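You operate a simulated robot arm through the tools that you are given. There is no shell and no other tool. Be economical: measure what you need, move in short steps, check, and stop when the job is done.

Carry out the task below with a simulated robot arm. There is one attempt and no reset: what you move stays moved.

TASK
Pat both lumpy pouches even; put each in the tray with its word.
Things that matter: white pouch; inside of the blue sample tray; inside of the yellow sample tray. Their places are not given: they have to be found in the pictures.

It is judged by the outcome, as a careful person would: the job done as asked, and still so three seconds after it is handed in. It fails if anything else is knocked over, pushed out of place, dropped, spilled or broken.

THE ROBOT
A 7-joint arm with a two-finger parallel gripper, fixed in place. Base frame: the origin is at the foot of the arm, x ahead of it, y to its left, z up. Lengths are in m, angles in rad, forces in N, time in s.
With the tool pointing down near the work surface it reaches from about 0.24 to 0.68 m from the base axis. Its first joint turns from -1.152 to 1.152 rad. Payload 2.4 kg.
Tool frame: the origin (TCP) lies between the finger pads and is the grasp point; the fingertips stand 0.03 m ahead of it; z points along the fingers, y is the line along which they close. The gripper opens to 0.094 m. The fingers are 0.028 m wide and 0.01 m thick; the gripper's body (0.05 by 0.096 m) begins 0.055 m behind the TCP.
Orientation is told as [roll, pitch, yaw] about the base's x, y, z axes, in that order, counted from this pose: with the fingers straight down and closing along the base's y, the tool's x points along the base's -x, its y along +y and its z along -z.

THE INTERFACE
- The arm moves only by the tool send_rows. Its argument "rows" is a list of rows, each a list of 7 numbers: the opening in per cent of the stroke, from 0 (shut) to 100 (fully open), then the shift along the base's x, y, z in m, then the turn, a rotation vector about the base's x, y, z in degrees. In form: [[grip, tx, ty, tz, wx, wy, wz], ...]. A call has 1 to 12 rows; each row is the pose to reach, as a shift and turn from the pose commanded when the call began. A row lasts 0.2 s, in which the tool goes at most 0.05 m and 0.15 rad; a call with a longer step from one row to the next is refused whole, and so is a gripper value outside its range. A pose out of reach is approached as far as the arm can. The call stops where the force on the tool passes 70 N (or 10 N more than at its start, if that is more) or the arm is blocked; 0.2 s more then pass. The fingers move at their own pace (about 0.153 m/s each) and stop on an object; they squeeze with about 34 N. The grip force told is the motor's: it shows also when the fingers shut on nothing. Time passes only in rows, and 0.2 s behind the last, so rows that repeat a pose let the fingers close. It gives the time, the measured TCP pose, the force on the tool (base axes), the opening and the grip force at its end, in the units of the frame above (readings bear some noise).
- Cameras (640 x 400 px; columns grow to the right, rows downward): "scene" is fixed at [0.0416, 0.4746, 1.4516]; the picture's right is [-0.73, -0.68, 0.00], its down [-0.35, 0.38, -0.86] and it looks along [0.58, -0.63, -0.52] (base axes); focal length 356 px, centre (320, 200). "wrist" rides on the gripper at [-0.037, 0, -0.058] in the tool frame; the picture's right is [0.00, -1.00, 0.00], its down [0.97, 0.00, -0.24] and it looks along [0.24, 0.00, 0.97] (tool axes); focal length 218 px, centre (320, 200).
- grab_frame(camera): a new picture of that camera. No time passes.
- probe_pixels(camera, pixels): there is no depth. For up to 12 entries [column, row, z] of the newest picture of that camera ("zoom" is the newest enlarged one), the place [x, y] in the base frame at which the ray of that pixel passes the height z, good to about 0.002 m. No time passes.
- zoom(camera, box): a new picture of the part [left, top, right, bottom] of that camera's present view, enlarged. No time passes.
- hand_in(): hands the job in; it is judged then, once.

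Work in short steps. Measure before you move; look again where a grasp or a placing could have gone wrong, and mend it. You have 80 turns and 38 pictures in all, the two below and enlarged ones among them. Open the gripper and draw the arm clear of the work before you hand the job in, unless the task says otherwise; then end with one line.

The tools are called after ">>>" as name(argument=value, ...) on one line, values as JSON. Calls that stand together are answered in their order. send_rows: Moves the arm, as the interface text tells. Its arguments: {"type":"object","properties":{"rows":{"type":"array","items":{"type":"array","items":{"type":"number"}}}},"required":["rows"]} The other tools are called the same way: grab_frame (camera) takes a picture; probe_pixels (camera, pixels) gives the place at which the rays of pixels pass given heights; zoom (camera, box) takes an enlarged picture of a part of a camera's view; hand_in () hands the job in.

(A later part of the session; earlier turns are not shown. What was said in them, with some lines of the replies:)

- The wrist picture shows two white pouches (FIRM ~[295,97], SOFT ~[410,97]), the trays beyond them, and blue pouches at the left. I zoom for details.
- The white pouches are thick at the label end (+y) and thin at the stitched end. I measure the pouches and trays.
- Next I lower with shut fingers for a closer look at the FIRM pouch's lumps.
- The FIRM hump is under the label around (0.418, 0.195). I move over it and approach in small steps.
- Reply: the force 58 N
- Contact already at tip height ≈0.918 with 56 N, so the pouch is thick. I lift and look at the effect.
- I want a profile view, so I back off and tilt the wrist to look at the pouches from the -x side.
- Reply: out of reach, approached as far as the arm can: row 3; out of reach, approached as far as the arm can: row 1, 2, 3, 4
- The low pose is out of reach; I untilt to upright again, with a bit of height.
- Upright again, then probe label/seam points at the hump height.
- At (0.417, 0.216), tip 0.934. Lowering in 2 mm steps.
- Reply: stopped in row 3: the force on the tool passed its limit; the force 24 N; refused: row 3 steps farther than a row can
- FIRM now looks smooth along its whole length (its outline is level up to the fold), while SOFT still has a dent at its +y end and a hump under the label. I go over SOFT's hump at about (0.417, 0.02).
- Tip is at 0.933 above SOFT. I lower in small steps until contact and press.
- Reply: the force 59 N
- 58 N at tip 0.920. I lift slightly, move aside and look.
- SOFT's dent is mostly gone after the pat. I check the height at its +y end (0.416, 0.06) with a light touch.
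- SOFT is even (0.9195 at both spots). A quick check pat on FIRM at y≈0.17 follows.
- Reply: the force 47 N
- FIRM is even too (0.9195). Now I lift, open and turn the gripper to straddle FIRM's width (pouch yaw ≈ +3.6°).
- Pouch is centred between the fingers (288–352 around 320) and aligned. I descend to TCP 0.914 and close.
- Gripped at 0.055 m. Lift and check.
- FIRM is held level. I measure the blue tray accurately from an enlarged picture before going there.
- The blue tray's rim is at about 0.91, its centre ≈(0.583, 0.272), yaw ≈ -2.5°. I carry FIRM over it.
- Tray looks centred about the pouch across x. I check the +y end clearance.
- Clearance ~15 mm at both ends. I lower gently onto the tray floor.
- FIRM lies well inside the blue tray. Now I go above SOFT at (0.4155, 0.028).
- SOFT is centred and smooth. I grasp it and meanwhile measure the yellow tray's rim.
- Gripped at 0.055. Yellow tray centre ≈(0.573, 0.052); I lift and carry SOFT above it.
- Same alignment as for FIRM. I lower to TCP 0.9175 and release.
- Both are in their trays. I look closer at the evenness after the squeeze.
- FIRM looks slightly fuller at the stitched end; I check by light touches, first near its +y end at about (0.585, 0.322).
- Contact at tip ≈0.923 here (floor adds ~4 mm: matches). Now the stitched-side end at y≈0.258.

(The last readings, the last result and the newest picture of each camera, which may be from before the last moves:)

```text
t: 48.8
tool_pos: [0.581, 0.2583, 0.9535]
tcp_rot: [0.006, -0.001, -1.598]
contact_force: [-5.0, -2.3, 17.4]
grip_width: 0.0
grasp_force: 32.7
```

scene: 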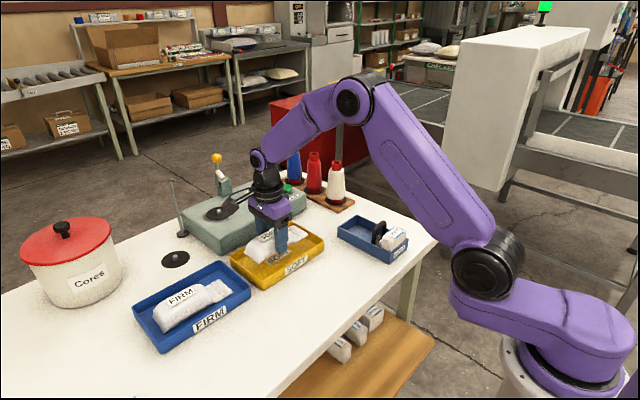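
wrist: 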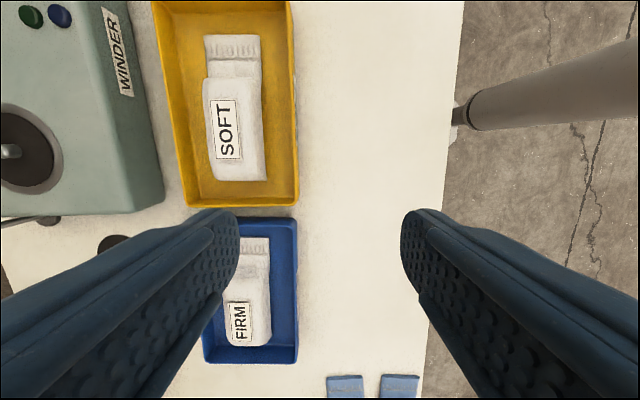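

Both ends touch at 0.923: FIRM is even. I lift, open and withdraw, then take a last look.

>>> send_rows(rows=[[0, 0, 0, 0.03, 0, 0, 0], [0, 0, 0, 0.07, 0, 0, 0], [0, -0.03, -0.02, 0.1, 0, 0, 0], [60, -0.07, -0.04, 0.12, 0, 0, 0], [100, -0.11, -0.05, 0.14, 0, 0, 0], [100, -0.15, -0.06, 0.16, 0, 0, 0], [100, -0.19, -0.06, 0.18, 0, 0, 0], [100, -0.22, -0.06, 0.2, 0, 0, 0]])

>>> grab_frame(camera="scene")

>>> zoom(camera="scene", box=[120, 210, 340, 360])

```text
t: 50.6
tool_pos: [0.3626, 0.1975, 1.1522]
tcp_rot: [0.002, -0.001, -1.596]
contact_force: [0.1, 0.3, 0.6]
grip_width: 0.094
grasp_force: 0.1
```

```text
2 pictures are left
```

scene: 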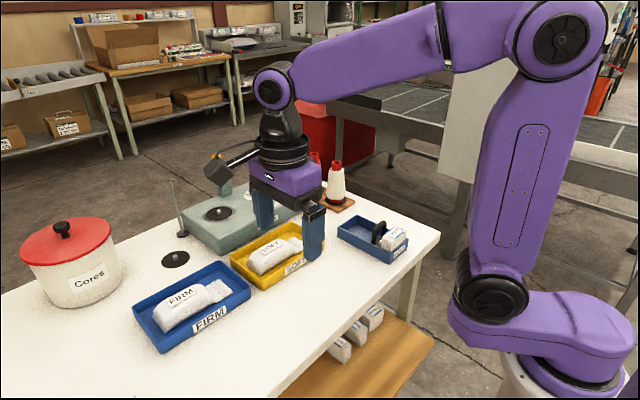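

```text
2.67 times, centred on (230, 285) of scene
```

zoom: 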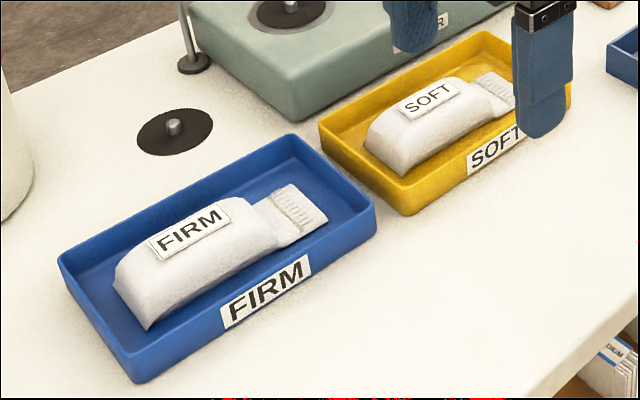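

Both pouches are even and in their matching trays, nothing else has moved, and the arm is clear. I hand in.

>>> hand_in()

```text
The job is handed in.
```

I patted both white pouches even, then put the FIRM pouch in the blue FIRM tray and the SOFT pouch in the yellow SOFT tray, with nothing else moved that I could see.
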